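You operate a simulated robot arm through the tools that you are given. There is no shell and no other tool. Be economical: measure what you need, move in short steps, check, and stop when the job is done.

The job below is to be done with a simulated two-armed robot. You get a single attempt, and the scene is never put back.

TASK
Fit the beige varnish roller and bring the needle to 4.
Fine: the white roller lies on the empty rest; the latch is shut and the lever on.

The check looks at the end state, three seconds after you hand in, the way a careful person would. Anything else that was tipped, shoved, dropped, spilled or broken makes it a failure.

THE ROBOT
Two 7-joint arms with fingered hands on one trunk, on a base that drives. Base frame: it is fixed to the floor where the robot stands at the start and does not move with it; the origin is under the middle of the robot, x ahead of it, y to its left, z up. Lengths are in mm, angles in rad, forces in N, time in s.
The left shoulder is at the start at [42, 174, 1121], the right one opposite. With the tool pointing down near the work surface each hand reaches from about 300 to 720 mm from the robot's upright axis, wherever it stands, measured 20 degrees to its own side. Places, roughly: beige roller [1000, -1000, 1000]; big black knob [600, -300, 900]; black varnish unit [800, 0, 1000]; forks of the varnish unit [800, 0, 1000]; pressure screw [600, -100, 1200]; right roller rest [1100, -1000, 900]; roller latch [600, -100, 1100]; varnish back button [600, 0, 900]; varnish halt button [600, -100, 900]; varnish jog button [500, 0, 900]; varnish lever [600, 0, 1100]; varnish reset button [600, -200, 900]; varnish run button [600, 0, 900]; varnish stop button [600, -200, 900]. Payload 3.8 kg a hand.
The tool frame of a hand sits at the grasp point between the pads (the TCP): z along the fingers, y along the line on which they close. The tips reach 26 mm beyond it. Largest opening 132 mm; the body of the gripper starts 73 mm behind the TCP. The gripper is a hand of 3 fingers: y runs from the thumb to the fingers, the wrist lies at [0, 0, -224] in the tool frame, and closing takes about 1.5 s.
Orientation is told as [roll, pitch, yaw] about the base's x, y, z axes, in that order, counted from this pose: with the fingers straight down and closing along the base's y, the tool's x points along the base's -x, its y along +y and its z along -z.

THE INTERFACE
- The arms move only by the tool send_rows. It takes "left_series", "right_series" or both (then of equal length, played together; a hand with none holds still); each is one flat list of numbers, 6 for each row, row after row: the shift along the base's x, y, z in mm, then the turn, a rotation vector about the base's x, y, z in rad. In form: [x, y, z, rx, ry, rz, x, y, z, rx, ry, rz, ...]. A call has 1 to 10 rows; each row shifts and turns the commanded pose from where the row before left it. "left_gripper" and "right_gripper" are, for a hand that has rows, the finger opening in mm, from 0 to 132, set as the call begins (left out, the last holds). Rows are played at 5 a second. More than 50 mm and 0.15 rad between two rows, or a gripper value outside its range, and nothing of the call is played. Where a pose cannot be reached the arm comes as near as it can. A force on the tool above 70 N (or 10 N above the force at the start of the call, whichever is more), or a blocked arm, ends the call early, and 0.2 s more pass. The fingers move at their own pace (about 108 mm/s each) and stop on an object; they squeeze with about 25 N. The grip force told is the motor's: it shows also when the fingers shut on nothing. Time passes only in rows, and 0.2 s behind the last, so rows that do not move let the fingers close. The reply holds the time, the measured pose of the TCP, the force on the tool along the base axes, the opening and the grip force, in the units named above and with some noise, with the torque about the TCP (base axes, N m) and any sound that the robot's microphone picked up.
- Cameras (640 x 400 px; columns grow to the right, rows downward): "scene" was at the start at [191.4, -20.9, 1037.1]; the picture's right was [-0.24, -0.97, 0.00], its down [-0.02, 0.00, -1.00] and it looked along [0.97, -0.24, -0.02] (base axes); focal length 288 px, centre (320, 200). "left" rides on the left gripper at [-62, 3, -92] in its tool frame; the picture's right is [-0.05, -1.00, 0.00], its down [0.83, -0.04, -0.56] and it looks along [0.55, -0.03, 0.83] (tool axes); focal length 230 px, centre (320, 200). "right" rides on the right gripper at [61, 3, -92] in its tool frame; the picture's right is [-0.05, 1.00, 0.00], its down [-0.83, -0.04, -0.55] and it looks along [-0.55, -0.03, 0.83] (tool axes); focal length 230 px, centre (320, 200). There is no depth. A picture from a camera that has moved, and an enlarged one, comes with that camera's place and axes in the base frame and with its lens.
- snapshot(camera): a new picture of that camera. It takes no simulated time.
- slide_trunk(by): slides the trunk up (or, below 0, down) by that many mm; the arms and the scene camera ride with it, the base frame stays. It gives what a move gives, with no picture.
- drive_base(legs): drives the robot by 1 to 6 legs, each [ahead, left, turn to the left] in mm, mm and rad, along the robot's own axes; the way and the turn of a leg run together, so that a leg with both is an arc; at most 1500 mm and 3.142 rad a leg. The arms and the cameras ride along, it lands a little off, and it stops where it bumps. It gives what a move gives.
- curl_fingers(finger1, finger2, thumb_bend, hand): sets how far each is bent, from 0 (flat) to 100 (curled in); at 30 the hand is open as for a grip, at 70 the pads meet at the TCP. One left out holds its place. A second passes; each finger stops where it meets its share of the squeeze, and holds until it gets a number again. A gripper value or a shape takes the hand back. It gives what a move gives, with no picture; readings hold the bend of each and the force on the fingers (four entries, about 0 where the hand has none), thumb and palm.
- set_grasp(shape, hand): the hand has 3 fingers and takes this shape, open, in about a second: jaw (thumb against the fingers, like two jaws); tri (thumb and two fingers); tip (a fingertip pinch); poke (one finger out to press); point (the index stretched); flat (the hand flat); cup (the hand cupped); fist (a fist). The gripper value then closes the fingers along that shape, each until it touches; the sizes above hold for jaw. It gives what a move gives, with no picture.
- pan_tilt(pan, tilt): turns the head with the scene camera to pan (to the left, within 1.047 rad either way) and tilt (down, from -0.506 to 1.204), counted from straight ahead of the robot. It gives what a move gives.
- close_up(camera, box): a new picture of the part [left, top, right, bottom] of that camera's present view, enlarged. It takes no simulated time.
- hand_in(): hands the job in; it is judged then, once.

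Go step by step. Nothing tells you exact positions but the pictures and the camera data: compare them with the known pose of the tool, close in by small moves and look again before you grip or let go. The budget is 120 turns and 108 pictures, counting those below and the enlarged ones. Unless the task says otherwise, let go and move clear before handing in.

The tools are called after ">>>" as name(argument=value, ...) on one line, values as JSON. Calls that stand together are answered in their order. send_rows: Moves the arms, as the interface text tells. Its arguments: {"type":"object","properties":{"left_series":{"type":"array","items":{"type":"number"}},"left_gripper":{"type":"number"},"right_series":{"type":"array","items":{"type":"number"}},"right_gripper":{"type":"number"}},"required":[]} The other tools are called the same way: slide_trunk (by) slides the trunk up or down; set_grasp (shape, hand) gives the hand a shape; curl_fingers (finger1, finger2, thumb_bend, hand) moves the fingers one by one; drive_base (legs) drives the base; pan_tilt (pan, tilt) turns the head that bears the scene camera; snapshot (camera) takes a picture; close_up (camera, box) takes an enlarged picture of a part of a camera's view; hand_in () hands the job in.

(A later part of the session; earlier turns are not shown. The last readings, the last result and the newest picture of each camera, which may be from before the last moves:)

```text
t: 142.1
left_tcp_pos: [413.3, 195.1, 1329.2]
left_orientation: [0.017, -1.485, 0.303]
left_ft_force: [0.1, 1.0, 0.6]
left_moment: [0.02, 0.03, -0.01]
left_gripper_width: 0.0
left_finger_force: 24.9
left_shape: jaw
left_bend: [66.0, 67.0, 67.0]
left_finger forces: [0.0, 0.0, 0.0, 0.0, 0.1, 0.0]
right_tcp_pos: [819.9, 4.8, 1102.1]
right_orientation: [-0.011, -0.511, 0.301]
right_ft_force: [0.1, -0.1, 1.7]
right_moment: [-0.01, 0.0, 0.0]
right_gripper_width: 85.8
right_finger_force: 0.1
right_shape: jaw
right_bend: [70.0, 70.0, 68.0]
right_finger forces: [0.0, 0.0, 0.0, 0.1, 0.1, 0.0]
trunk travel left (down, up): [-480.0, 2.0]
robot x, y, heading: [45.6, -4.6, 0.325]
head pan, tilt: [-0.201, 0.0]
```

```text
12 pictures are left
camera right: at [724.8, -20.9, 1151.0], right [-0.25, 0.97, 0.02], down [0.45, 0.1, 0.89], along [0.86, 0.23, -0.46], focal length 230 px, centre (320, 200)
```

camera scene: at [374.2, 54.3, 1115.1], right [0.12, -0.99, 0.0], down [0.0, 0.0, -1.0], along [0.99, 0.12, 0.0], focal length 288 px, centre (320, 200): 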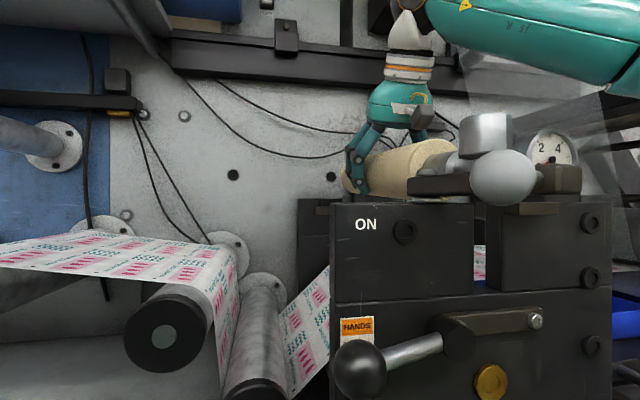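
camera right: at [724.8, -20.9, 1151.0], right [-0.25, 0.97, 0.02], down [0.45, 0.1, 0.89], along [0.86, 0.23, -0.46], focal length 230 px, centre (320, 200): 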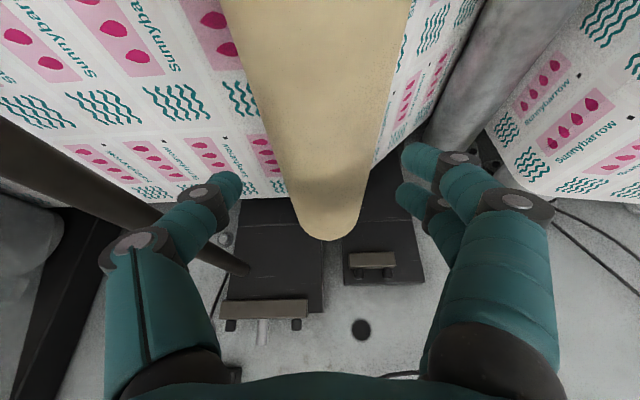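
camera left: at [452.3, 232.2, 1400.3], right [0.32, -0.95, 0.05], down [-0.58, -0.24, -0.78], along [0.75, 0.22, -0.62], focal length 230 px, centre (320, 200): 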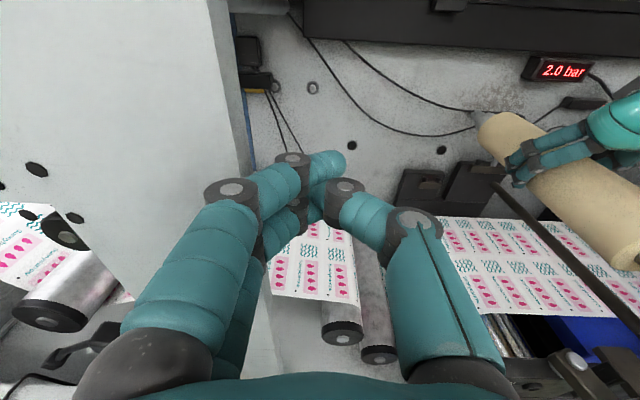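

The beige roller stays put in the forks. Withdrawing the right hand up and back, then re-standing for the left hand to work the latch.

>>> send_rows(right_series=[0, 0, 25, 0, 0, 0, 0, 0, 25, 0, 0, 0, -10, -3, 25, 0, 0, 0, -25, -8, 28, 0, 0, 0, -25, -8, 28, 0, 0, 0, -25, -8, 28, 0, 0, 0])

>>> drive_base(legs=[[-165, 0, 0], [0, -160, -0.005]])

```text
t: 143.5
left_tcp_pos: [411.6, 194.8, 1329.9]
left_orientation: [0.023, -1.486, 0.3]
left_ft_force: [0.2, -0.5, -1.5]
left_moment: [0.03, 0.0, -0.02]
left_gripper_width: 0.1
left_finger_force: 25.2
left_shape: jaw
left_bend: [66.0, 67.0, 67.0]
left_finger forces: [0.1, 0.1, 0.0, 0.0, 0.0, 0.1]
right_tcp_pos: [734.6, -24.4, 1260.9]
right_orientation: [-0.007, -0.507, 0.298]
right_ft_force: [-0.5, -0.6, -0.1]
right_moment: [0.02, 0.01, 0.01]
right_gripper_width: 85.7
right_finger_force: 0.1
right_shape: jaw
right_bend: [70.0, 70.0, 68.0]
right_finger forces: [0.0, 0.0, 0.0, 0.0, 0.0, 0.0]
trunk travel left (down, up): [-480.0, 2.0]
robot x, y, heading: [47.1, -2.5, 0.322]
head pan, tilt: [-0.201, 0.0]
```

```text
t: 146.6
left_tcp_pos: [309.1, -10.2, 1329.7]
left_orientation: [0.021, -1.485, 0.299]
left_ft_force: [-0.3, 0.6, 0.7]
left_moment: [0.02, 0.0, 0.01]
left_gripper_width: 0.0
left_finger_force: 24.5
left_shape: jaw
left_bend: [66.0, 67.0, 67.0]
left_finger forces: [0.0, 0.1, 0.0, 0.0, 0.0, 0.0]
right_tcp_pos: [630.7, -230.0, 1260.6]
right_orientation: [-0.012, -0.509, 0.294]
right_ft_force: [-0.9, -0.2, -0.2]
right_moment: [-0.03, -0.01, 0.02]
right_gripper_width: 85.2
right_finger_force: 0.0
right_shape: jaw
right_bend: [70.0, 70.0, 68.0]
right_finger forces: [0.1, 0.0, 0.1, 0.0, 0.1, 0.0]
trunk travel left (down, up): [-480.0, 2.0]
robot x, y, heading: [-58.6, -209.2, 0.319]
head pan, tilt: [-0.201, 0.0]
```

Now the latch: I'll bring the closed left hand left of the latch ball at its height and push it to the right.

>>> send_rows(left_series=[27.9, 10.8, -34, 0, 0, 0, 27.9, 10.8, -34, 0, 0, 0, 27.9, 10.8, -34, 0, 0, 0, 27.9, 10.8, -34, 0, 0, 0, 27.9, 10.8, -34, 0, 0, 0, 27.9, 10.8, -34, 0, 0, 0], left_gripper=0)

>>> snapshot(camera="left")

```text
t: 148.0
left_tcp_pos: [475.6, 53.1, 1126.2]
left_orientation: [0.016, -1.484, 0.3]
left_ft_force: [0.4, 0.6, -0.1]
left_moment: [0.02, -0.02, 0.0]
left_gripper_width: 0.1
left_finger_force: 24.6
left_shape: jaw
left_bend: [66.0, 67.0, 67.0]
left_finger forces: [0.1, 0.0, 0.0, 0.1, 0.1, 0.0]
right_tcp_pos: [631.9, -229.8, 1259.1]
right_orientation: [-0.008, -0.507, 0.294]
right_ft_force: [0.6, -0.1, -0.8]
right_moment: [0.01, 0.05, 0.0]
right_gripper_width: 85.9
right_finger_force: 0.0
right_shape: jaw
right_bend: [70.0, 70.0, 68.0]
right_finger forces: [0.0, 0.1, 0.0, 0.1, 0.0, 0.0]
trunk travel left (down, up): [-480.0, 2.0]
robot x, y, heading: [-58.4, -210.8, 0.316]
head pan, tilt: [-0.201, 0.0]
```

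```text
11 pictures are left
camera left: at [392.1, 30.6, 1196.6], right [0.32, -0.95, 0.05], down [-0.58, -0.23, -0.78], along [0.75, 0.22, -0.62], focal length 230 px, centre (320, 200)
```

left: 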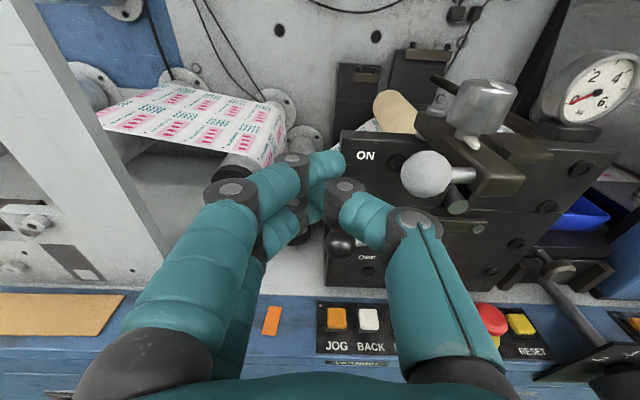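

Ball is at about 502 deep, 158 across. Advancing slightly and pushing right.

>>> send_rows(left_series=[14, 4.6, 0, 0, 0, 0, 7.7, -23.8, 0, 0, 0, 0, 4.6, -14.3, 0, 0, 0, 0, 4.6, -14.3, 0, 0, 0, 0, 4.6, -14.3, 0, 0, 0, 0, 4.6, -14.3, 0, 0, 0, 0, 4.6, -14.3, 0, 0, 0, 0, 4.6, -14.3, 0, 0, 0])

>>> snapshot(camera="left")

```text
refused: series must hold 6 numbers for each row
```

```text
10 pictures are left
camera left: at [392.1, 30.6, 1196.6], right [0.32, -0.95, 0.05], down [-0.58, -0.23, -0.78], along [0.75, 0.22, -0.62], focal length 230 px, centre (320, 200)
```

left: 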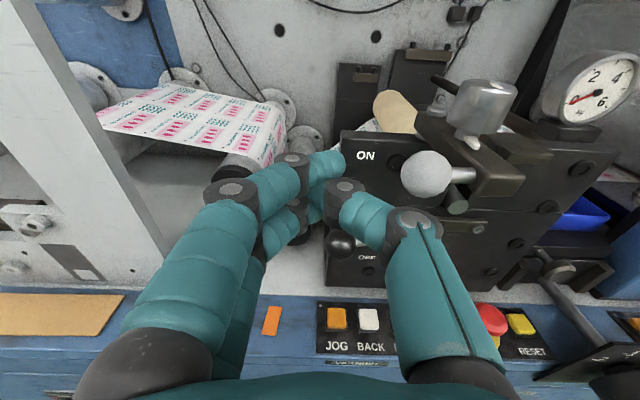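

A row was malformed, so nothing moved. Sending the push again; I'll look only after it has worked.

>>> send_rows(left_series=[14, 4.6, 0, 0, 0, 0, 7.7, -23.8, 0, 0, 0, 0, 4.6, -14.3, 0, 0, 0, 0, 4.6, -14.3, 0, 0, 0, 0, 4.6, -14.3, 0, 0, 0, 0, 4.6, -14.3, 0, 0, 0, 0, 4.6, -14.3, 0, 0, 0, 0])

```text
t: 149.6
left_tcp_pos: [521.0, -37.0, 1125.1]
left_orientation: [0.027, -1.485, 0.29]
left_ft_force: [-0.5, -0.6, 0.9]
left_moment: [0.0, 0.03, 0.0]
left_gripper_width: 0.0
left_finger_force: 25.2
left_shape: jaw
left_bend: [67.0, 67.0, 67.0]
left_finger forces: [0.0, 0.1, 0.0, 0.1, 0.4, 0.1]
right_tcp_pos: [631.7, -229.5, 1259.5]
right_orientation: [-0.008, -0.508, 0.295]
right_ft_force: [0.9, -0.5, -0.1]
right_moment: [-0.03, 0.01, -0.01]
right_gripper_width: 85.6
right_finger_force: 0.1
right_shape: jaw
right_bend: [70.0, 70.0, 68.0]
right_finger forces: [0.0, 0.0, 0.0, 0.0, 0.0, 0.0]
trunk travel left (down, up): [-480.0, 2.0]
robot x, y, heading: [-60.2, -210.6, 0.32]
head pan, tilt: [-0.201, 0.0]
```

>>> snapshot(camera="left")

```text
9 pictures are left
camera left: at [437.6, -60.4, 1195.4], right [0.32, -0.95, 0.05], down [-0.58, -0.23, -0.78], along [0.75, 0.22, -0.62], focal length 230 px, centre (320, 200)
```

left: 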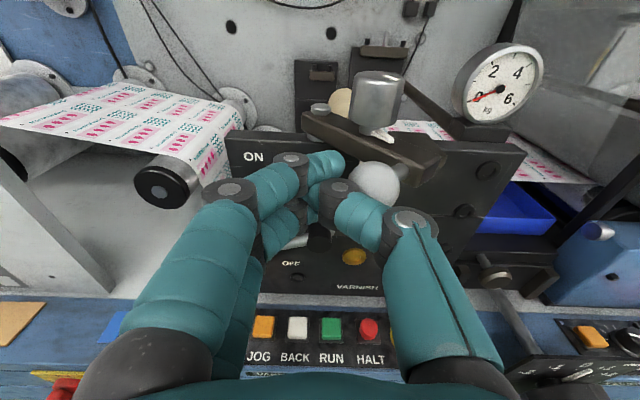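

The latch is swinging with the ball now right of my fingers. I'll push diagonally, then go in front of the ball and push it forward to close.

>>> send_rows(left_series=[10.7, -7, 0, 0, 0, 0, 10.7, -7, 0, 0, 0, 0, 10.7, -7, 0, 0, 0, 0, -33.3, -10.8, 0, 0, 0, 0, -33.3, -10.8, 0, 0, 0, 0, 11.7, -36, 0, 0, 0, 0, 14.3, 4.6, 0, 0, 0, 0, 14.3, 4.6, 0, 0, 0, 0, 14.3, 4.6, 0, 0, 0, 0])

>>> snapshot(camera="left")

```text
t: 151.6
left_tcp_pos: [540.4, -100.9, 1125.0]
left_orientation: [0.025, -1.486, 0.295]
left_ft_force: [-0.2, 0.3, 0.0]
left_moment: [-0.01, -0.02, -0.03]
left_gripper_width: 0.0
left_finger_force: 25.4
left_shape: jaw
left_bend: [67.0, 67.0, 67.0]
left_finger forces: [0.0, 0.0, 0.0, 0.0, 0.0, 0.0]
right_tcp_pos: [630.6, -229.2, 1259.3]
right_orientation: [-0.01, -0.508, 0.295]
right_ft_force: [0.3, 0.0, 0.0]
right_moment: [-0.01, 0.0, 0.01]
right_gripper_width: 85.4
right_finger_force: 0.0
right_shape: jaw
right_bend: [70.0, 70.0, 68.0]
right_finger forces: [0.0, 0.0, 0.1, 0.0, 0.0, 0.0]
trunk travel left (down, up): [-480.0, 2.0]
robot x, y, heading: [-62.0, -205.5, 0.31]
head pan, tilt: [-0.201, 0.0]
```

```text
8 pictures are left
camera left: at [457.5, -123.3, 1195.2], right [0.32, -0.95, 0.05], down [-0.58, -0.23, -0.78], along [0.75, 0.22, -0.62], focal length 230 px, centre (320, 200)
```

left: 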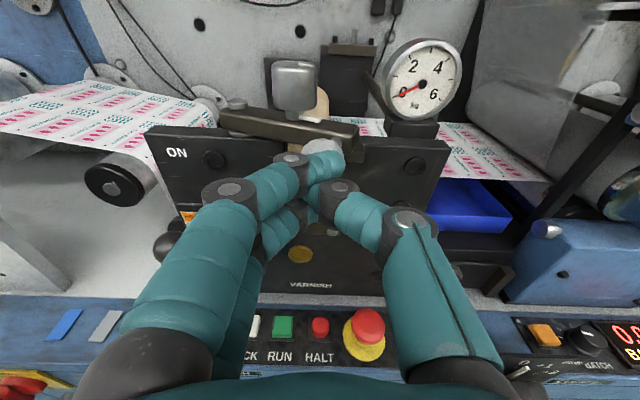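

The ball is directly ahead, nearly closed. Pushing forward in small steps until it stops.

>>> send_rows(left_series=[10.5, 0.5, 0, 0, 0, 0, 8, 1, 0, 0, 0, 0, 7, 1.5, 0, 0, 0, 0, 6, 1.8, 0, 0, 0, 0, 5, 1.6, 0, 0, 0, 0])

```text
t: 152.8
left_tcp_pos: [571.4, -93.9, 1127.6]
left_orientation: [0.014, -1.486, 0.303]
left_ft_force: [-25.3, 1.4, 2.8]
left_moment: [-0.02, -0.06, 0.07]
left_gripper_width: 0.0
left_finger_force: 25.6
left_shape: jaw
left_bend: [70.0, 69.0, 67.0]
left_finger forces: [27.0, 0.1, 0.0, 0.0, 0.0, 0.0]
right_tcp_pos: [626.5, -229.3, 1263.9]
right_orientation: [-0.01, -0.511, 0.297]
right_ft_force: [0.1, 0.3, -0.3]
right_moment: [0.02, -0.04, -0.01]
right_gripper_width: 85.7
right_finger_force: 0.1
right_shape: jaw
right_bend: [70.0, 70.0, 68.0]
right_finger forces: [0.0, 0.0, 0.1, 0.1, 0.0, 0.0]
trunk travel left (down, up): [-480.0, 2.0]
robot x, y, heading: [-61.3, -210.2, 0.314]
head pan, tilt: [-0.201, 0.0]
```

A firm stop at 25 N. Backing off to check whether the latch is shut.

>>> send_rows(left_series=[-33, -10.5, 0, 0, 0, 0, -38, -12.5, 0, 0, 0, 0])

>>> close_up(camera="left", box=[140, 40, 480, 260])

```text
t: 153.4
left_tcp_pos: [504.6, -119.0, 1126.8]
left_orientation: [0.018, -1.487, 0.298]
left_ft_force: [-0.2, 0.2, -0.5]
left_moment: [0.05, -0.01, -0.02]
left_gripper_width: 0.1
left_finger_force: 25.6
left_shape: jaw
left_bend: [68.0, 68.0, 67.0]
left_finger forces: [0.0, 0.1, 0.0, 0.0, 0.1, 0.0]
right_tcp_pos: [629.6, -229.8, 1260.0]
right_orientation: [-0.011, -0.508, 0.295]
right_ft_force: [0.6, -0.1, -0.1]
right_moment: [0.01, -0.03, 0.0]
right_gripper_width: 85.6
right_finger_force: 0.0
right_shape: jaw
right_bend: [70.0, 70.0, 68.0]
right_finger forces: [0.0, 0.0, 0.0, 0.0, 0.1, 0.0]
trunk travel left (down, up): [-480.0, 2.0]
robot x, y, heading: [-59.3, -211.0, 0.313]
head pan, tilt: [-0.201, 0.0]
```

```text
1.82 times, centred on (310, 150) of left
camera zoom: at [421.5, -141.5, 1197.3], right [0.32, -0.95, 0.05], down [-0.58, -0.23, -0.78], along [0.75, 0.22, -0.62], focal length 418 px, centre (338, 291)
```

zoom: 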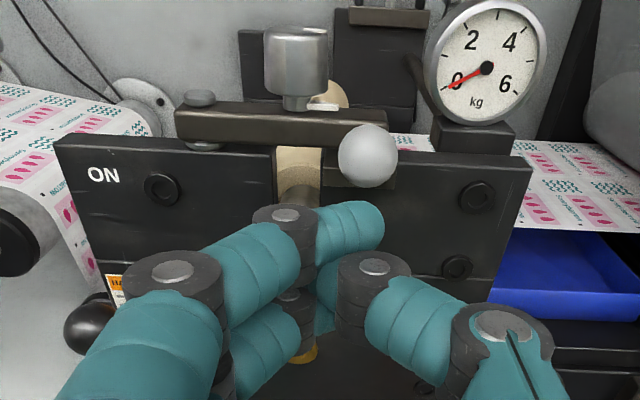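

The latch bar lies parallel across the slot again: shut. Next the lever: I'll place the closed left hand beneath the lever knob and swing it up to ON.

>>> send_rows(left_series=[-9.2, 28.3, -32.6, 0, 0, 0, -9.2, 28.3, -32.6, 0, 0, 0, -9.2, 28.3, -32.6, 0, 0, 0, -9.2, 28.3, -32.6, 0, 0, 0, -9.2, 28.3, -32.6, 0, 0, 0, 43.7, 14.2, 0, 0, 0, 0, 43.7, 14.2, 0, 0, 0, 0])

>>> send_rows(left_series=[-3, 9.1, 25, 0, 0, 0, -0.5, 1.6, 27, 0, 0, 0, 1.9, -6, 26, 0, 0, 0, 4.3, -13.2, 23, 0, 0, 0, 4.5, -13.8, 14.5, 0, 0, 0, 2.9, -8.8, 6.5, 0, 0, 0])

>>> snapshot(camera="left")

```text
t: 155.0
left_tcp_pos: [548.5, 53.2, 962.3]
left_orientation: [0.016, -1.485, 0.3]
left_ft_force: [-0.4, -0.4, 1.2]
left_moment: [0.03, 0.0, -0.01]
left_gripper_width: 0.3
left_finger_force: 24.9
left_shape: jaw
left_bend: [68.0, 68.0, 67.0]
left_finger forces: [0.0, 0.0, 0.0, 0.0, 0.1, 0.0]
right_tcp_pos: [631.5, -228.8, 1259.1]
right_orientation: [-0.011, -0.508, 0.294]
right_ft_force: [0.1, 0.8, -0.6]
right_moment: [-0.03, 0.0, 0.0]
right_gripper_width: 85.7
right_finger_force: 0.0
right_shape: jaw
right_bend: [70.0, 70.0, 68.0]
right_finger forces: [0.0, 0.0, 0.0, 0.0, 0.0, 0.0]
trunk travel left (down, up): [-480.0, 2.0]
robot x, y, heading: [-61.7, -212.8, 0.317]
head pan, tilt: [-0.201, 0.0]
```

```text
t: 156.4
left_tcp_pos: [556.1, 24.3, 1083.1]
left_orientation: [0.016, -1.48, 0.308]
left_ft_force: [-9.3, 7.2, -5.7]
left_moment: [0.09, -0.02, -0.19]
left_gripper_width: 0.0
left_finger_force: 25.3
left_shape: jaw
left_bend: [67.0, 67.0, 67.0]
left_finger forces: [0.0, 0.0, 0.1, 0.0, 11.9, 0.1]
right_tcp_pos: [630.4, -226.4, 1260.5]
right_orientation: [-0.013, -0.507, 0.298]
right_ft_force: [0.2, -0.3, -0.4]
right_moment: [0.01, -0.01, 0.0]
right_gripper_width: 85.6
right_finger_force: 0.2
right_shape: jaw
right_bend: [70.0, 70.0, 68.0]
right_finger forces: [0.1, 0.1, 0.0, 0.0, 0.0, 0.0]
trunk travel left (down, up): [-480.0, 2.0]
robot x, y, heading: [-62.1, -209.2, 0.315]
head pan, tilt: [-0.201, 0.0]
```

```text
6 pictures are left
camera left: at [472.7, 1.4, 1153.4], right [0.32, -0.95, 0.05], down [-0.58, -0.24, -0.78], along [0.75, 0.22, -0.63], focal length 230 px, centre (320, 200)
```

left: 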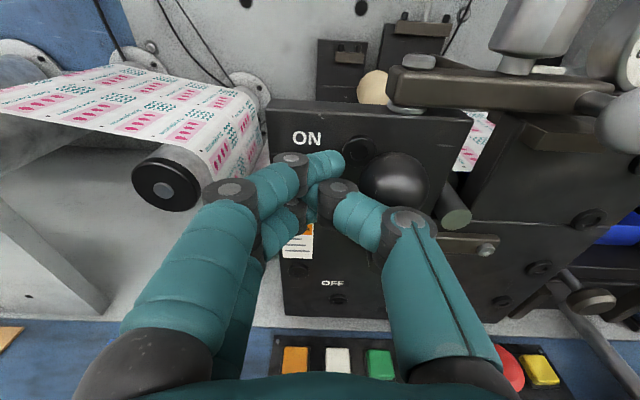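

The lever knob is up at about its original ON spot. A last firm nudge, then back off and read the gauge.

>>> send_rows(left_series=[1.5, -5, 1, 0, 0, 0, 1.5, -5, 0, 0, 0, 0])

>>> send_rows(left_series=[-3, 10, 0, 0, 0, 0, -40, -13, 0, 0, 0, 0, -40, -13, 0, 0, 0, 0])

>>> snapshot(camera="left")

```text
t: 157.0
left_tcp_pos: [556.6, 16.6, 1085.9]
left_orientation: [0.0, -1.485, 0.322]
left_ft_force: [-24.0, 17.9, -4.2]
left_moment: [0.05, -0.15, -0.34]
left_gripper_width: 0.3
left_finger_force: 24.7
left_shape: jaw
left_bend: [68.0, 68.0, 69.0]
left_finger forces: [0.1, 0.0, 0.0, 0.0, 28.5, 0.1]
right_tcp_pos: [627.5, -225.8, 1261.2]
right_orientation: [-0.011, -0.51, 0.298]
right_ft_force: [-0.3, 0.0, 0.8]
right_moment: [-0.01, 0.02, 0.0]
right_gripper_width: 85.5
right_finger_force: 0.1
right_shape: jaw
right_bend: [70.0, 70.0, 68.0]
right_finger forces: [0.0, 0.0, 0.0, 0.0, 0.0, 0.1]
trunk travel left (down, up): [-480.0, 2.0]
robot x, y, heading: [-63.1, -208.0, 0.316]
head pan, tilt: [-0.201, 0.0]
```

```text
t: 157.8
left_tcp_pos: [475.3, -6.0, 1087.7]
left_orientation: [0.009, -1.486, 0.304]
left_ft_force: [0.1, -0.5, 0.8]
left_moment: [0.0, -0.01, -0.02]
left_gripper_width: 0.1
left_finger_force: 25.2
left_shape: jaw
left_bend: [68.0, 68.0, 73.0]
left_finger forces: [0.0, 0.0, 0.0, 0.0, 0.1, 0.0]
right_tcp_pos: [630.0, -229.0, 1260.2]
right_orientation: [-0.012, -0.507, 0.295]
right_ft_force: [-0.3, -0.2, 0.4]
right_moment: [0.03, 0.05, 0.01]
right_gripper_width: 85.6
right_finger_force: 0.0
right_shape: jaw
right_bend: [70.0, 70.0, 68.0]
right_finger forces: [0.0, 0.1, 0.0, 0.1, 0.1, 0.1]
trunk travel left (down, up): [-480.0, 2.0]
robot x, y, heading: [-57.0, -207.2, 0.314]
head pan, tilt: [-0.201, 0.0]
```

```text
5 pictures are left
camera left: at [392.0, -28.3, 1157.4], right [0.31, -0.95, 0.05], down [-0.58, -0.23, -0.78], along [0.75, 0.22, -0.62], focal length 230 px, centre (320, 200)
```

left: 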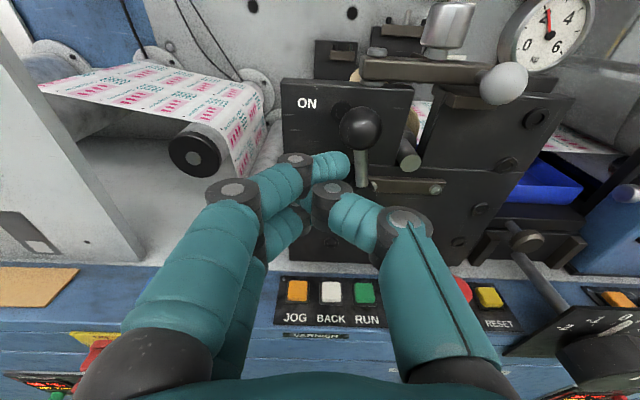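

Latch shut, lever ON, needle about 2. Now the pressure screw: I move the left hand up out of the way and make the right hand vertical above the unit, pre-turned for a clockwise twist.

>>> send_rows(left_series=[-10, -3, 42, 0, 0, 0, 0, 0, 42, 0, 0, 0, 0, 0, 42, 0, 0, 0, 0, 0, 42, 0, 0, 0, 0, 0, 42, 0, 0, 0, 0, 0, 0, 0, 0, 0, 0, 0, 0, 0, 0, 0, 0, 0, 0, 0, 0, 0, 0, 0, 0, 0, 0, 0, 0, 0, 0, 0, 0, 0], right_series=[-6.9, 21.3, 8, -0.0315, 0.097, 0, -6.9, 21.3, 8, -0.0315, 0.097, 0, -6.9, 21.3, 8, -0.0315, 0.097, 0, -6.9, 21.3, 8, -0.0315, 0.097, 0, -6.9, 21.3, 8, -0.0315, 0.097, 0, 0, 0, 0, 0, 0, 0.14, 0, 0, 0, 0, 0, 0.14, 0, 0, 0, 0, 0, 0.14, 0, 0, 0, 0, 0, 0.14, 0, 0, 0, 0, 0, 0.14], right_gripper=66)

>>> drive_base(legs=[[95, 0, 0]])

```text
t: 160.0
left_tcp_pos: [467.9, -6.7, 1294.7]
left_orientation: [0.023, -1.487, 0.299]
left_ft_force: [-0.6, 0.3, -0.3]
left_moment: [0.01, -0.01, 0.01]
left_gripper_width: 0.1
left_finger_force: 24.9
left_shape: jaw
left_bend: [68.0, 68.0, 73.0]
left_finger forces: [0.0, 0.2, 0.1, 0.1, 0.0, 0.1]
right_tcp_pos: [536.0, -167.3, 1269.1]
right_orientation: [-0.019, -0.048, 1.014]
right_ft_force: [-0.3, -0.5, -0.9]
right_moment: [0.0, -0.04, 0.0]
right_gripper_width: 66.7
right_finger_force: 0.0
right_shape: jaw
right_bend: [73.0, 73.0, 70.0]
right_finger forces: [0.0, 0.0, 0.0, 0.0, 0.1, 0.0]
right hand out of reach, approached as far as the arm can: row 2, 3, 4, 5
trunk travel left (down, up): [-480.0, 2.0]
robot x, y, heading: [-60.1, -209.1, 0.318]
head pan, tilt: [-0.201, 0.0]
```

```text
t: 161.1
left_tcp_pos: [556.5, 21.0, 1294.9]
left_orientation: [0.019, -1.486, 0.297]
left_ft_force: [0.7, 0.4, -0.2]
left_moment: [-0.01, -0.03, 0.02]
left_gripper_width: 0.1
left_finger_force: 25.2
left_shape: jaw
left_bend: [68.0, 68.0, 73.0]
left_finger forces: [0.0, 0.0, 0.1, 0.0, 0.0, 0.0]
right_tcp_pos: [624.1, -138.2, 1271.3]
right_orientation: [-0.021, -0.051, 1.009]
right_ft_force: [-0.1, -0.3, -0.5]
right_moment: [0.03, 0.0, 0.02]
right_gripper_width: 66.6
right_finger_force: 0.1
right_shape: jaw
right_bend: [73.0, 73.0, 70.0]
right_finger forces: [0.0, 0.1, 0.0, 0.0, 0.1, 0.0]
trunk travel left (down, up): [-480.0, 2.0]
robot x, y, heading: [27.5, -181.1, 0.316]
head pan, tilt: [-0.201, 0.0]
```

I'll move the left hand further left, bring the right hand over the screw knob at z 1225, and check alignment with its camera.

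>>> send_rows(left_series=[-13.4, 41.2, 0, 0, 0, 0, -13.4, 41.2, 0, 0, 0, 0, -13.4, 41.2, 0, 0, 0, 0, 0, 0, 0, 0, 0, 0], right_series=[0, 0, 0, 0, 0, 0, -2, 20, -6, 0, 0, 0, -2.5, 30, -20, 0, 0, 0, -2.5, 30, -20, 0, 0, 0])

>>> snapshot(camera="right")

```text
t: 162.1
left_tcp_pos: [516.6, 144.8, 1294.6]
left_orientation: [0.022, -1.486, 0.293]
left_ft_force: [1.2, 0.3, 0.4]
left_moment: [0.0, -0.02, 0.03]
left_gripper_width: 0.0
left_finger_force: 24.8
left_shape: jaw
left_bend: [68.0, 68.0, 73.0]
left_finger forces: [0.0, 0.0, 0.0, 0.0, 0.1, 0.1]
right_tcp_pos: [607.8, -61.4, 1221.6]
right_orientation: [-0.019, -0.049, 1.009]
right_ft_force: [0.5, 0.3, 0.6]
right_moment: [-0.03, -0.02, 0.01]
right_gripper_width: 67.0
right_finger_force: 0.0
right_shape: jaw
right_bend: [73.0, 73.0, 70.0]
right_finger forces: [0.0, 0.0, 0.0, 0.0, 0.0, 0.0]
right hand out of reach, approached as far as the arm can: row 3, 4
trunk travel left (down, up): [-480.0, 2.0]
robot x, y, heading: [25.3, -178.9, 0.316]
head pan, tilt: [-0.201, 0.0]
```

```text
4 pictures are left
camera right: at [567.7, -115.1, 1311.0], right [-0.82, 0.58, -0.02], down [0.46, 0.66, 0.6], along [0.35, 0.48, -0.8], focal length 230 px, centre (320, 200)
```

right: 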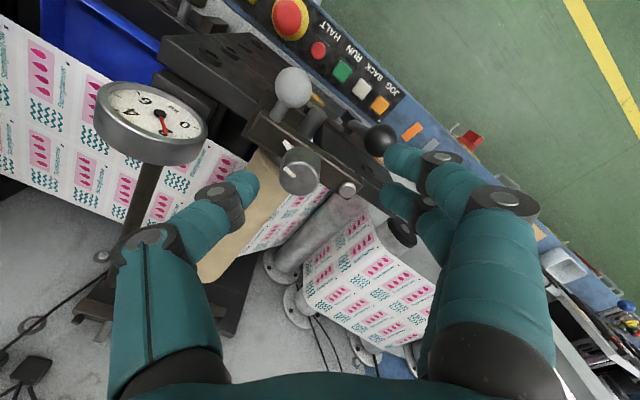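

The knob is slightly ahead and right of the grasp centre. Correcting and lowering around it.

>>> send_rows(right_series=[0, 0, -10, 0, 0, 0, 6, -2, -8, 0, 0, 0, 7, -2, -8, 0, 0, 0, 0, 0, -7, 0, 0, 0, 0, 0, -7, 0, 0, 0])

```text
t: 163.3
left_tcp_pos: [517.5, 145.2, 1294.3]
left_orientation: [0.019, -1.485, 0.299]
left_ft_force: [-0.2, -0.1, 1.4]
left_moment: [0.01, 0.0, 0.02]
left_gripper_width: 0.3
left_finger_force: 25.1
left_shape: jaw
left_bend: [68.0, 68.0, 73.0]
left_finger forces: [0.0, 0.1, 0.0, 0.0, 0.1, 0.0]
right_tcp_pos: [625.7, -64.3, 1185.3]
right_orientation: [-0.019, -0.047, 1.011]
right_ft_force: [-0.5, -1.1, 1.0]
right_moment: [-0.01, 0.02, 0.04]
right_gripper_width: 66.4
right_finger_force: 0.0
right_shape: jaw
right_bend: [73.0, 73.0, 70.0]
right_finger forces: [0.0, 0.0, 0.0, 0.1, 0.0, 0.0]
right hand out of reach, approached as far as the arm can: row 5
trunk travel left (down, up): [-480.0, 2.0]
robot x, y, heading: [30.6, -178.2, 0.319]
head pan, tilt: [-0.201, 0.0]
```

>>> send_rows(right_series=[-4, -1, -3, 0, 0, 0, 0, 0, 0, 0, 0, 0, 0, 0, 0, 0, 0, 0, 0, 0, 0, 0, 0, 0, 0, 0, 0, 0, 0, 0, 0, 0, 0, 0, 0, 0, 0, 0, 0, 0, 0, 0], right_gripper=0)

>>> close_up(camera="right", box=[60, 40, 400, 260])

```text
t: 164.9
left_tcp_pos: [517.8, 144.2, 1294.2]
left_orientation: [0.028, -1.487, 0.291]
left_ft_force: [-0.7, 0.2, -0.7]
left_moment: [-0.01, 0.02, 0.0]
left_gripper_width: 0.4
left_finger_force: 24.5
left_shape: jaw
left_bend: [68.0, 68.0, 73.0]
left_finger forces: [0.0, 0.0, 0.1, 0.0, 0.0, 0.0]
right_tcp_pos: [626.2, -63.9, 1182.4]
right_orientation: [-0.018, -0.046, 1.01]
right_ft_force: [2.9, -6.0, -0.5]
right_moment: [-0.05, 0.0, -0.06]
right_gripper_width: 11.7
right_finger_force: 25.1
right_shape: jaw
right_bend: [67.0, 73.0, 70.0]
right_finger forces: [0.0, 13.4, 0.1, 0.0, 22.3, 0.0]
right hand out of reach, approached as far as the arm can: row 1
trunk travel left (down, up): [-480.0, 2.0]
robot x, y, heading: [33.2, -180.7, 0.319]
head pan, tilt: [-0.201, 0.0]
```

```text
1.82 times, centred on (230, 150) of right
camera zoom: at [585.0, -117.5, 1270.8], right [-0.82, 0.58, -0.02], down [0.46, 0.66, 0.59], along [0.35, 0.48, -0.8], focal length 418 px, centre (484, 291)
```

zoom: 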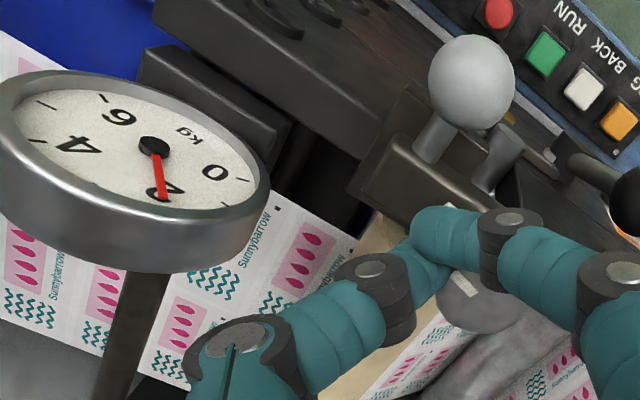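

The pinch is off the knob's centre: the knob is about 11 mm further in, at the reach limit. I'll open, raise, and step the base 45 mm forward.

>>> send_rows(right_series=[0, 0, 0, 0, 0, 0, 0, 0, 0, 0, 0, 0, 0, 0, 0, 0, 0, 0, 0, 0, 20, 0, 0, 0, 0, 0, 25, 0, 0, 0], right_gripper=66)

>>> drive_base(legs=[[50, 0, 0]])

```text
t: 166.1
left_tcp_pos: [514.2, 145.7, 1295.1]
left_orientation: [0.008, -1.486, 0.307]
left_ft_force: [-0.4, 0.5, -0.6]
left_moment: [-0.03, 0.03, -0.02]
left_gripper_width: 0.0
left_finger_force: 25.0
left_shape: jaw
left_bend: [68.0, 68.0, 73.0]
left_finger forces: [0.0, 0.0, 0.1, 0.0, 0.0, 0.0]
right_tcp_pos: [612.3, -66.6, 1219.1]
right_orientation: [-0.018, -0.048, 1.01]
right_ft_force: [0.0, 0.7, -1.0]
right_moment: [0.0, -0.01, 0.02]
right_gripper_width: 65.4
right_finger_force: 0.1
right_shape: jaw
right_bend: [73.0, 73.0, 70.0]
right_finger forces: [0.0, 0.1, 0.0, 0.0, 0.1, 0.1]
right hand out of reach, approached as far as the arm can: row 4, 5
trunk travel left (down, up): [-480.0, 2.0]
robot x, y, heading: [28.0, -180.3, 0.314]
head pan, tilt: [-0.201, 0.0]
```

```text
t: 167.0
left_tcp_pos: [562.3, 159.6, 1295.7]
left_orientation: [0.018, -1.489, 0.301]
left_ft_force: [-0.4, -0.3, 0.4]
left_moment: [0.0, -0.01, -0.05]
left_gripper_width: 0.3
left_finger_force: 24.8
left_shape: jaw
left_bend: [68.0, 68.0, 73.0]
left_finger forces: [0.0, 0.0, 0.0, 0.0, 0.1, 0.1]
right_tcp_pos: [660.1, -52.1, 1220.0]
right_orientation: [-0.022, -0.052, 1.01]
right_ft_force: [0.2, -0.4, 0.9]
right_moment: [0.03, 0.03, -0.02]
right_gripper_width: 65.3
right_finger_force: 0.2
right_shape: jaw
right_bend: [73.0, 73.0, 70.0]
right_finger forces: [0.0, 0.0, 0.1, 0.0, 0.0, 0.0]
trunk travel left (down, up): [-480.0, 2.0]
robot x, y, heading: [75.2, -169.1, 0.316]
head pan, tilt: [-0.201, 0.0]
```

>>> send_rows(right_series=[-15, -2, 0, 0, 0, 0, -15, -2, 0, 0, 0, 0, 0, 0, -15, 0, 0, 0, 0, 0, -13, 0, 0, 0, 0, 0, -11, 0, 0, 0])

>>> send_rows(right_series=[0, 0, 0, 0, 0, 0, 0, 0, 0, 0, 0, 0, 0, 0, 0, 0, 0, 0, 0, 0, 0, 0, 0, 0, 0, 0, 0, 0, 0, 0, 0, 0, 0, 0, 0, 0], right_gripper=0)

```text
t: 168.2
left_tcp_pos: [563.3, 161.1, 1295.1]
left_orientation: [0.019, -1.486, 0.302]
left_ft_force: [0.3, -0.7, -0.5]
left_moment: [0.02, 0.02, 0.03]
left_gripper_width: 0.0
left_finger_force: 24.6
left_shape: jaw
left_bend: [68.0, 68.0, 73.0]
left_finger forces: [0.0, 0.0, 0.0, 0.0, 0.1, 0.0]
right_tcp_pos: [660.8, -35.9, 1193.8]
right_orientation: [-0.019, -0.046, 1.009]
right_ft_force: [0.0, 0.1, 0.6]
right_moment: [-0.03, 0.02, -0.04]
right_gripper_width: 65.4
right_finger_force: 0.1
right_shape: jaw
right_bend: [73.0, 73.0, 70.0]
right_finger forces: [0.0, 0.0, 0.0, 0.0, 0.0, 0.0]
right hand out of reach, approached as far as the arm can: row 1, 2, 3, 4, 5
trunk travel left (down, up): [-480.0, 2.0]
robot x, y, heading: [77.6, -163.5, 0.313]
head pan, tilt: [-0.201, 0.0]
```

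```text
t: 169.6
left_tcp_pos: [562.6, 163.2, 1294.3]
left_orientation: [0.0, -1.485, 0.318]
left_ft_force: [0.7, -0.2, 0.2]
left_moment: [0.0, -0.01, 0.03]
left_gripper_width: 0.0
left_finger_force: 25.2
left_shape: jaw
left_bend: [68.0, 68.0, 73.0]
left_finger forces: [0.1, 0.0, 0.0, 0.0, 0.1, 0.1]
right_tcp_pos: [661.2, -32.8, 1193.1]
right_orientation: [-0.02, -0.047, 1.012]
right_ft_force: [4.7, 14.6, -0.4]
right_moment: [0.38, -0.1, -0.25]
right_gripper_width: 0.3
right_finger_force: 25.0
right_shape: jaw
right_bend: [74.0, 65.0, 73.0]
right_finger forces: [18.9, 0.1, 0.1, 0.1, 0.0, 0.0]
trunk travel left (down, up): [-480.0, 2.0]
robot x, y, heading: [71.6, -166.6, 0.317]
head pan, tilt: [-0.201, 0.0]
```

The wrist is at its limit with that pre-turn. I'll open, lift, and undo the pre-turn; then I'll twist from the neutral angle instead.

>>> send_rows(right_series=[0, 0, 0, 0, 0, 0, 0, 0, 0, 0, 0, 0, 0, 0, 0, 0, 0, 0, 0, 0, 20, 0, 0, 0, 0, 0, 25, 0, 0, -0.14, 0, 0, 0, 0, 0, -0.14, 0, 0, 0, 0, 0, -0.14, 0, 0, 0, 0, 0, -0.14], right_gripper=66)

```text
t: 171.4
left_tcp_pos: [563.6, 159.8, 1295.4]
left_orientation: [0.018, -1.485, 0.302]
left_ft_force: [0.6, 1.5, -0.3]
left_moment: [0.02, 0.0, -0.02]
left_gripper_width: 0.1
left_finger_force: 24.6
left_shape: jaw
left_bend: [68.0, 68.0, 73.0]
left_finger forces: [0.1, 0.1, 0.1, 0.1, 0.1, 0.1]
right_tcp_pos: [645.1, -45.6, 1237.4]
right_orientation: [-0.019, -0.052, 0.448]
right_ft_force: [0.3, -0.3, -0.2]
right_moment: [-0.03, -0.01, 0.03]
right_gripper_width: 65.6
right_finger_force: 0.1
right_shape: jaw
right_bend: [73.0, 73.0, 70.0]
right_finger forces: [0.1, 0.1, 0.1, 0.0, 0.1, 0.0]
right hand out of reach, approached as far as the arm can: row 4, 5
trunk travel left (down, up): [-480.0, 2.0]
robot x, y, heading: [73.0, -165.0, 0.313]
head pan, tilt: [-0.201, 0.0]
```

>>> send_rows(right_series=[-14, -9.4, 0, 0, 0, 0, 0, 0, -15, 0, 0, 0, 0, 0, -15, 0, 0, 0, 0, 0, -13, 0, 0, 0, 0, 0, -12, 0, 0, 0])

>>> snapshot(camera="right")

```text
t: 172.6
left_tcp_pos: [563.2, 159.9, 1294.8]
left_orientation: [0.018, -1.485, 0.301]
left_ft_force: [-0.7, -0.2, -0.3]
left_moment: [-0.01, 0.02, -0.05]
left_gripper_width: 0.0
left_finger_force: 24.9
left_shape: jaw
left_bend: [68.0, 68.0, 73.0]
left_finger forces: [0.0, 0.0, 0.0, 0.0, 0.1, 0.1]
right_tcp_pos: [657.5, -36.3, 1195.2]
right_orientation: [-0.02, -0.047, 0.451]
right_ft_force: [0.8, 0.4, -0.2]
right_moment: [-0.01, 0.02, 0.02]
right_gripper_width: 65.7
right_finger_force: 0.0
right_shape: jaw
right_bend: [73.0, 73.0, 70.0]
right_finger forces: [0.0, 0.0, 0.0, 0.0, 0.0, 0.1]
right hand out of reach, approached as far as the arm can: row 1, 2, 3, 4, 5
trunk travel left (down, up): [-480.0, 2.0]
robot x, y, heading: [77.7, -164.2, 0.316]
head pan, tilt: [-0.201, 0.0]
```

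```text
2 pictures are left
camera right: at [594.6, -61.4, 1284.3], right [-0.39, 0.92, -0.02], down [0.74, 0.32, 0.59], along [0.55, 0.22, -0.8], focal length 230 px, centre (320, 200)
```

right: 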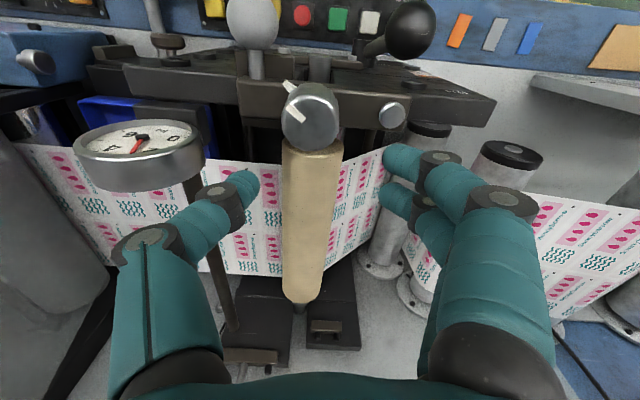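

I see: the commanded pose had run beyond reach, so the hand lagged. The knob is at about (620, −58); I'll correct by the true difference, pre-turn, lower and grip.

>>> send_rows(right_series=[-36, -21, 5, 0, 0, 0, -35.6, -21, 5, 0, 0, 0, 0, 0, 0, 0, 0, 0.14, 0, 0, 0, 0, 0, 0.14, 0, 0, 0, 0, 0, 0.14, 0, 0, 0, 0, 0, 0.14])

```text
t: 174.0
left_tcp_pos: [562.9, 160.3, 1294.0]
left_orientation: [0.017, -1.484, 0.3]
left_ft_force: [-1.1, 0.0, 0.1]
left_moment: [-0.01, -0.01, -0.01]
left_gripper_width: 0.0
left_finger_force: 25.3
left_shape: jaw
left_bend: [68.0, 68.0, 73.0]
left_finger forces: [0.0, 0.0, 0.0, 0.0, 0.0, 0.1]
right_tcp_pos: [640.3, -38.2, 1234.7]
right_orientation: [-0.02, -0.046, 1.012]
right_ft_force: [0.6, 0.7, -0.3]
right_moment: [0.0, 0.01, 0.0]
right_gripper_width: 65.7
right_finger_force: 0.1
right_shape: jaw
right_bend: [73.0, 73.0, 70.0]
right_finger forces: [0.0, 0.0, 0.0, 0.1, 0.0, 0.0]
right hand out of reach, approached as far as the arm can: row 1, 2
trunk travel left (down, up): [-480.0, 2.0]
robot x, y, heading: [78.2, -165.0, 0.314]
head pan, tilt: [-0.201, 0.0]
```

Now command and measurement agree. Moving exactly over the knob and lowering.

>>> send_rows(right_series=[-20.3, -19.8, 0, 0, 0, 0, 0, 0, -18, 0, 0, 0, 0, 0, -18, 0, 0, 0, 0, 0, -16, 0, 0, 0])

>>> send_rows(right_series=[0, 0, 0, 0, 0, 0, 0, 0, 0, 0, 0, 0, 0, 0, 0, 0, 0, 0, 0, 0, 0, 0, 0, 0, 0, 0, 0, 0, 0, 0, 0, 0, 0, 0, 0, 0], right_gripper=0)

```text
t: 175.0
left_tcp_pos: [562.8, 160.0, 1294.7]
left_orientation: [0.017, -1.485, 0.3]
left_ft_force: [0.7, 0.6, 0.0]
left_moment: [-0.01, 0.02, 0.01]
left_gripper_width: 0.0
left_finger_force: 25.1
left_shape: jaw
left_bend: [68.0, 68.0, 73.0]
left_finger forces: [0.1, 0.0, 0.0, 0.0, 0.0, 0.1]
right_tcp_pos: [654.6, -32.6, 1199.5]
right_orientation: [-0.016, -0.047, 1.008]
right_ft_force: [0.5, -0.3, -0.7]
right_moment: [0.0, 0.02, -0.02]
right_gripper_width: 65.9
right_finger_force: 0.1
right_shape: jaw
right_bend: [73.0, 73.0, 70.0]
right_finger forces: [0.0, 0.0, 0.0, 0.1, 0.1, 0.1]
right hand out of reach, approached as far as the arm can: row 1, 2, 3, 4
trunk travel left (down, up): [-480.0, 2.0]
robot x, y, heading: [75.8, -163.8, 0.315]
head pan, tilt: [-0.201, 0.0]
```

```text
t: 176.4
left_tcp_pos: [563.1, 160.5, 1296.6]
left_orientation: [0.018, -1.486, 0.3]
left_ft_force: [-0.2, 1.1, -0.7]
left_moment: [0.03, 0.0, -0.01]
left_gripper_width: 0.0
left_finger_force: 25.2
left_shape: jaw
left_bend: [68.0, 68.0, 73.0]
left_finger forces: [0.0, 0.1, 0.0, 0.0, 0.0, 0.0]
right_tcp_pos: [653.1, -32.9, 1201.3]
right_orientation: [-0.017, -0.046, 1.011]
right_ft_force: [-0.4, 0.1, -0.1]
right_moment: [0.0, 0.01, -0.01]
right_gripper_width: 0.0
right_finger_force: 25.4
right_shape: jaw
right_bend: [64.0, 64.0, 67.0]
right_finger forces: [0.1, 0.0, 0.0, 0.0, 0.1, 0.0]
trunk travel left (down, up): [-480.0, 2.0]
robot x, y, heading: [74.9, -164.9, 0.319]
head pan, tilt: [-0.201, 0.0]
```

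The limit is the wrist bend when the arm is too folded, so the base must stand further back, not closer. Raising the hand, opening and backing up 62 mm.

>>> send_rows(right_series=[0, 0, 25, 0, 0, 0, 0, 0, 25, 0, 0, 0, 0, 0, 0, 0, 0, 0], right_gripper=66)

>>> drive_base(legs=[[-65, 0, 0]])

>>> send_rows(right_series=[30, 10, -10, 0, 0, 0, 28, 9, -10, 0, 0, 0])

```text
t: 177.2
left_tcp_pos: [563.9, 161.1, 1293.7]
left_orientation: [0.019, -1.486, 0.296]
left_ft_force: [0.5, 0.1, -1.0]
left_moment: [-0.04, 0.02, 0.01]
left_gripper_width: 0.0
left_finger_force: 25.0
left_shape: jaw
left_bend: [68.0, 68.0, 73.0]
left_finger forces: [0.1, 0.1, 0.1, 0.0, 0.0, 0.0]
right_tcp_pos: [641.7, -44.5, 1245.8]
right_orientation: [-0.02, -0.051, 1.011]
right_ft_force: [0.3, -0.2, -0.8]
right_moment: [0.04, -0.04, -0.02]
right_gripper_width: 65.9
right_finger_force: 0.1
right_shape: jaw
right_bend: [73.0, 73.0, 70.0]
right_finger forces: [0.0, 0.0, 0.0, 0.1, 0.0, 0.0]
right hand out of reach, approached as far as the arm can: row 1, 2
trunk travel left (down, up): [-480.0, 2.0]
robot x, y, heading: [74.3, -163.8, 0.316]
head pan, tilt: [-0.201, 0.0]
```

```text
t: 178.2
left_tcp_pos: [502.4, 140.9, 1293.1]
left_orientation: [0.019, -1.486, 0.3]
left_ft_force: [-1.1, -0.7, -1.1]
left_moment: [0.0, 0.02, -0.02]
left_gripper_width: 0.0
left_finger_force: 24.6
left_shape: jaw
left_bend: [68.0, 68.0, 73.0]
left_finger forces: [0.1, 0.0, 0.0, 0.1, 0.1, 0.1]
right_tcp_pos: [580.1, -62.5, 1245.8]
right_orientation: [-0.018, -0.05, 1.011]
right_ft_force: [-0.5, 0.2, -0.1]
right_moment: [-0.01, 0.01, -0.02]
right_gripper_width: 65.5
right_finger_force: 0.1
right_shape: jaw
right_bend: [73.0, 73.0, 70.0]
right_finger forces: [0.0, 0.0, 0.0, 0.0, 0.0, 0.0]
trunk travel left (down, up): [-480.0, 2.0]
robot x, y, heading: [13.8, -187.3, 0.319]
head pan, tilt: [-0.201, 0.0]
```

```text
t: 178.8
left_tcp_pos: [502.2, 138.9, 1294.9]
left_orientation: [0.026, -1.485, 0.289]
left_ft_force: [-0.7, 0.2, -0.3]
left_moment: [-0.03, -0.02, 0.01]
left_gripper_width: 0.0
left_finger_force: 25.1
left_shape: jaw
left_bend: [68.0, 68.0, 73.0]
left_finger forces: [0.1, 0.0, 0.0, 0.0, 0.0, 0.0]
right_tcp_pos: [600.3, -71.5, 1215.2]
right_orientation: [-0.018, -0.051, 1.011]
right_ft_force: [-0.3, -0.1, 0.1]
right_moment: [0.01, 0.02, 0.01]
right_gripper_width: 66.0
right_finger_force: 0.0
right_shape: jaw
right_bend: [73.0, 73.0, 70.0]
right_finger forces: [0.0, 0.0, 0.0, 0.0, 0.1, 0.0]
right hand out of reach, approached as far as the arm can: row 1, 2
trunk travel left (down, up): [-480.0, 2.0]
robot x, y, heading: [16.9, -181.8, 0.32]
head pan, tilt: [-0.201, 0.0]
```

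The arm is at full stretch there, so the base distance must match exactly. A 7 mm nudge forward, then I'll command the knob position.

>>> drive_base(legs=[[7, 0, 0]])

>>> send_rows(right_series=[7, 6, 0, 0, 0, 0, 7, 6, -10, 0, 0, 0, 0, 0, -12, 0, 0, 0, 0, 0, -11, 0, 0, 0])

```text
t: 179.6
left_tcp_pos: [507.7, 142.0, 1295.9]
left_orientation: [0.017, -1.488, 0.301]
left_ft_force: [0.1, 0.2, 0.3]
left_moment: [-0.05, 0.04, 0.01]
left_gripper_width: 0.0
left_finger_force: 24.7
left_shape: jaw
left_bend: [68.0, 68.0, 73.0]
left_finger forces: [0.0, 0.0, 0.0, 0.1, 0.0, 0.0]
right_tcp_pos: [605.3, -68.5, 1217.7]
right_orientation: [-0.021, -0.053, 1.011]
right_ft_force: [0.5, 0.2, 0.7]
right_moment: [0.02, -0.02, 0.01]
right_gripper_width: 65.9
right_finger_force: 0.0
right_shape: jaw
right_bend: [73.0, 73.0, 70.0]
right_finger forces: [0.0, 0.0, 0.1, 0.0, 0.0, 0.0]
trunk travel left (down, up): [-480.0, 2.0]
robot x, y, heading: [20.0, -185.2, 0.314]
head pan, tilt: [-0.201, 0.0]
```

```text
t: 180.6
left_tcp_pos: [508.7, 142.7, 1294.1]
left_orientation: [0.022, -1.485, 0.297]
left_ft_force: [-0.2, -0.8, -0.7]
left_moment: [0.03, 0.02, 0.0]
left_gripper_width: 0.2
left_finger_force: 24.8
left_shape: jaw
left_bend: [68.0, 68.0, 73.0]
left_finger forces: [0.0, 0.0, 0.0, 0.0, 0.0, 0.0]
right_tcp_pos: [614.4, -61.6, 1182.9]
right_orientation: [-0.019, -0.049, 1.01]
right_ft_force: [-0.3, -0.9, -0.3]
right_moment: [0.04, 0.01, 0.03]
right_gripper_width: 66.0
right_finger_force: 0.1
right_shape: jaw
right_bend: [73.0, 73.0, 70.0]
right_finger forces: [0.0, 0.1, 0.0, 0.1, 0.1, 0.0]
right hand out of reach, approached as far as the arm can: row 1, 2, 4
trunk travel left (down, up): [-480.0, 2.0]
robot x, y, heading: [23.1, -183.8, 0.314]
head pan, tilt: [-0.201, 0.0]
```

Very close now; a final 6 mm base nudge, then close on the knob.

>>> drive_base(legs=[[6, 0, 0]])

>>> send_rows(right_series=[0, 0, 0, 0, 0, 0, 0, 0, 0, 0, 0, 0, 0, 0, 0, 0, 0, 0, 0, 0, 0, 0, 0, 0, 0, 0, 0, 0, 0, 0, 0, 0, 0, 0, 0, 0], right_gripper=0)

```text
t: 181.3
left_tcp_pos: [512.4, 143.7, 1295.1]
left_orientation: [0.017, -1.487, 0.3]
left_ft_force: [-0.4, -1.4, 0.6]
left_moment: [0.0, 0.01, 0.0]
left_gripper_width: 0.1
left_finger_force: 24.6
left_shape: jaw
left_bend: [68.0, 68.0, 73.0]
left_finger forces: [0.1, 0.1, 0.0, 0.1, 0.1, 0.1]
right_tcp_pos: [617.4, -58.4, 1186.0]
right_orientation: [-0.021, -0.05, 1.01]
right_ft_force: [-0.4, 0.2, 0.4]
right_moment: [0.01, -0.01, 0.01]
right_gripper_width: 66.0
right_finger_force: 0.0
right_shape: jaw
right_bend: [73.0, 73.0, 70.0]
right_finger forces: [0.0, 0.0, 0.0, 0.0, 0.0, 0.0]
trunk travel left (down, up): [-480.0, 2.0]
robot x, y, heading: [24.6, -179.8, 0.314]
head pan, tilt: [-0.201, 0.0]
```

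```text
t: 182.7
left_tcp_pos: [515.7, 143.3, 1295.1]
left_orientation: [0.026, -1.486, 0.289]
left_ft_force: [0.4, 0.1, -0.3]
left_moment: [0.01, 0.0, 0.03]
left_gripper_width: 0.2
left_finger_force: 25.1
left_shape: jaw
left_bend: [68.0, 68.0, 73.0]
left_finger forces: [0.1, 0.0, 0.0, 0.0, 0.0, 0.1]
right_tcp_pos: [620.3, -60.1, 1183.2]
right_orientation: [-0.021, -0.049, 1.008]
right_ft_force: [3.4, -6.0, -0.7]
right_moment: [-0.04, -0.02, -0.09]
right_gripper_width: 14.1
right_finger_force: 24.9
right_shape: jaw
right_bend: [69.0, 71.0, 70.0]
right_finger forces: [0.1, 14.9, 0.0, 0.0, 23.0, 0.0]
trunk travel left (down, up): [-480.0, 2.0]
robot x, y, heading: [23.2, -183.9, 0.316]
head pan, tilt: [-0.201, 0.0]
```

The knob is gripped between thumb and one finger. Twisting clockwise 0.7 rad and watching the torque.

>>> send_rows(right_series=[0, 0, 0, 0, 0, -0.14, 0, 0, 0, 0, 0, -0.14, 0, 0, 0, 0, 0, -0.14, 0, 0, 0, 0, 0, -0.14, 0, 0, 0, 0, 0, -0.14])

>>> close_up(camera="right", box=[40, 40, 400, 260])

```text
t: 183.9
left_tcp_pos: [513.4, 145.5, 1295.7]
left_orientation: [0.003, -1.485, 0.315]
left_ft_force: [0.2, -0.1, -1.0]
left_moment: [0.01, 0.0, -0.02]
left_gripper_width: 0.0
left_finger_force: 24.6
left_shape: jaw
left_bend: [68.0, 68.0, 73.0]
left_finger forces: [0.0, 0.1, 0.0, 0.0, 0.0, 0.0]
right_tcp_pos: [617.0, -55.9, 1183.9]
right_orientation: [-0.017, -0.053, 0.312]
right_ft_force: [-0.8, 10.8, 3.8]
right_moment: [0.32, -0.05, 0.13]
right_gripper_width: 11.4
right_finger_force: 25.1
right_shape: jaw
right_bend: [69.0, 69.0, 71.0]
right_finger forces: [0.0, 19.0, 0.0, 0.0, 13.9, 0.0]
trunk travel left (down, up): [-480.0, 2.0]
robot x, y, heading: [24.6, -177.1, 0.317]
head pan, tilt: [-0.201, 0.0]
```

```text
1.78 times, centred on (220, 150) of right
camera zoom: at [551.7, -71.5, 1272.6], right [-0.26, 0.97, -0.02], down [0.77, 0.21, 0.6], along [0.58, 0.14, -0.8], focal length 409 px, centre (498, 289)
```

zoom: 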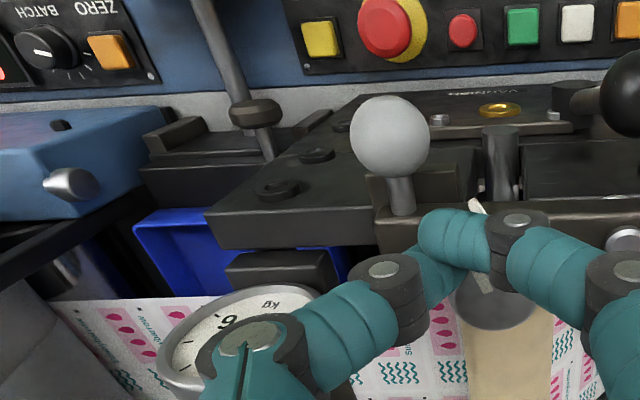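

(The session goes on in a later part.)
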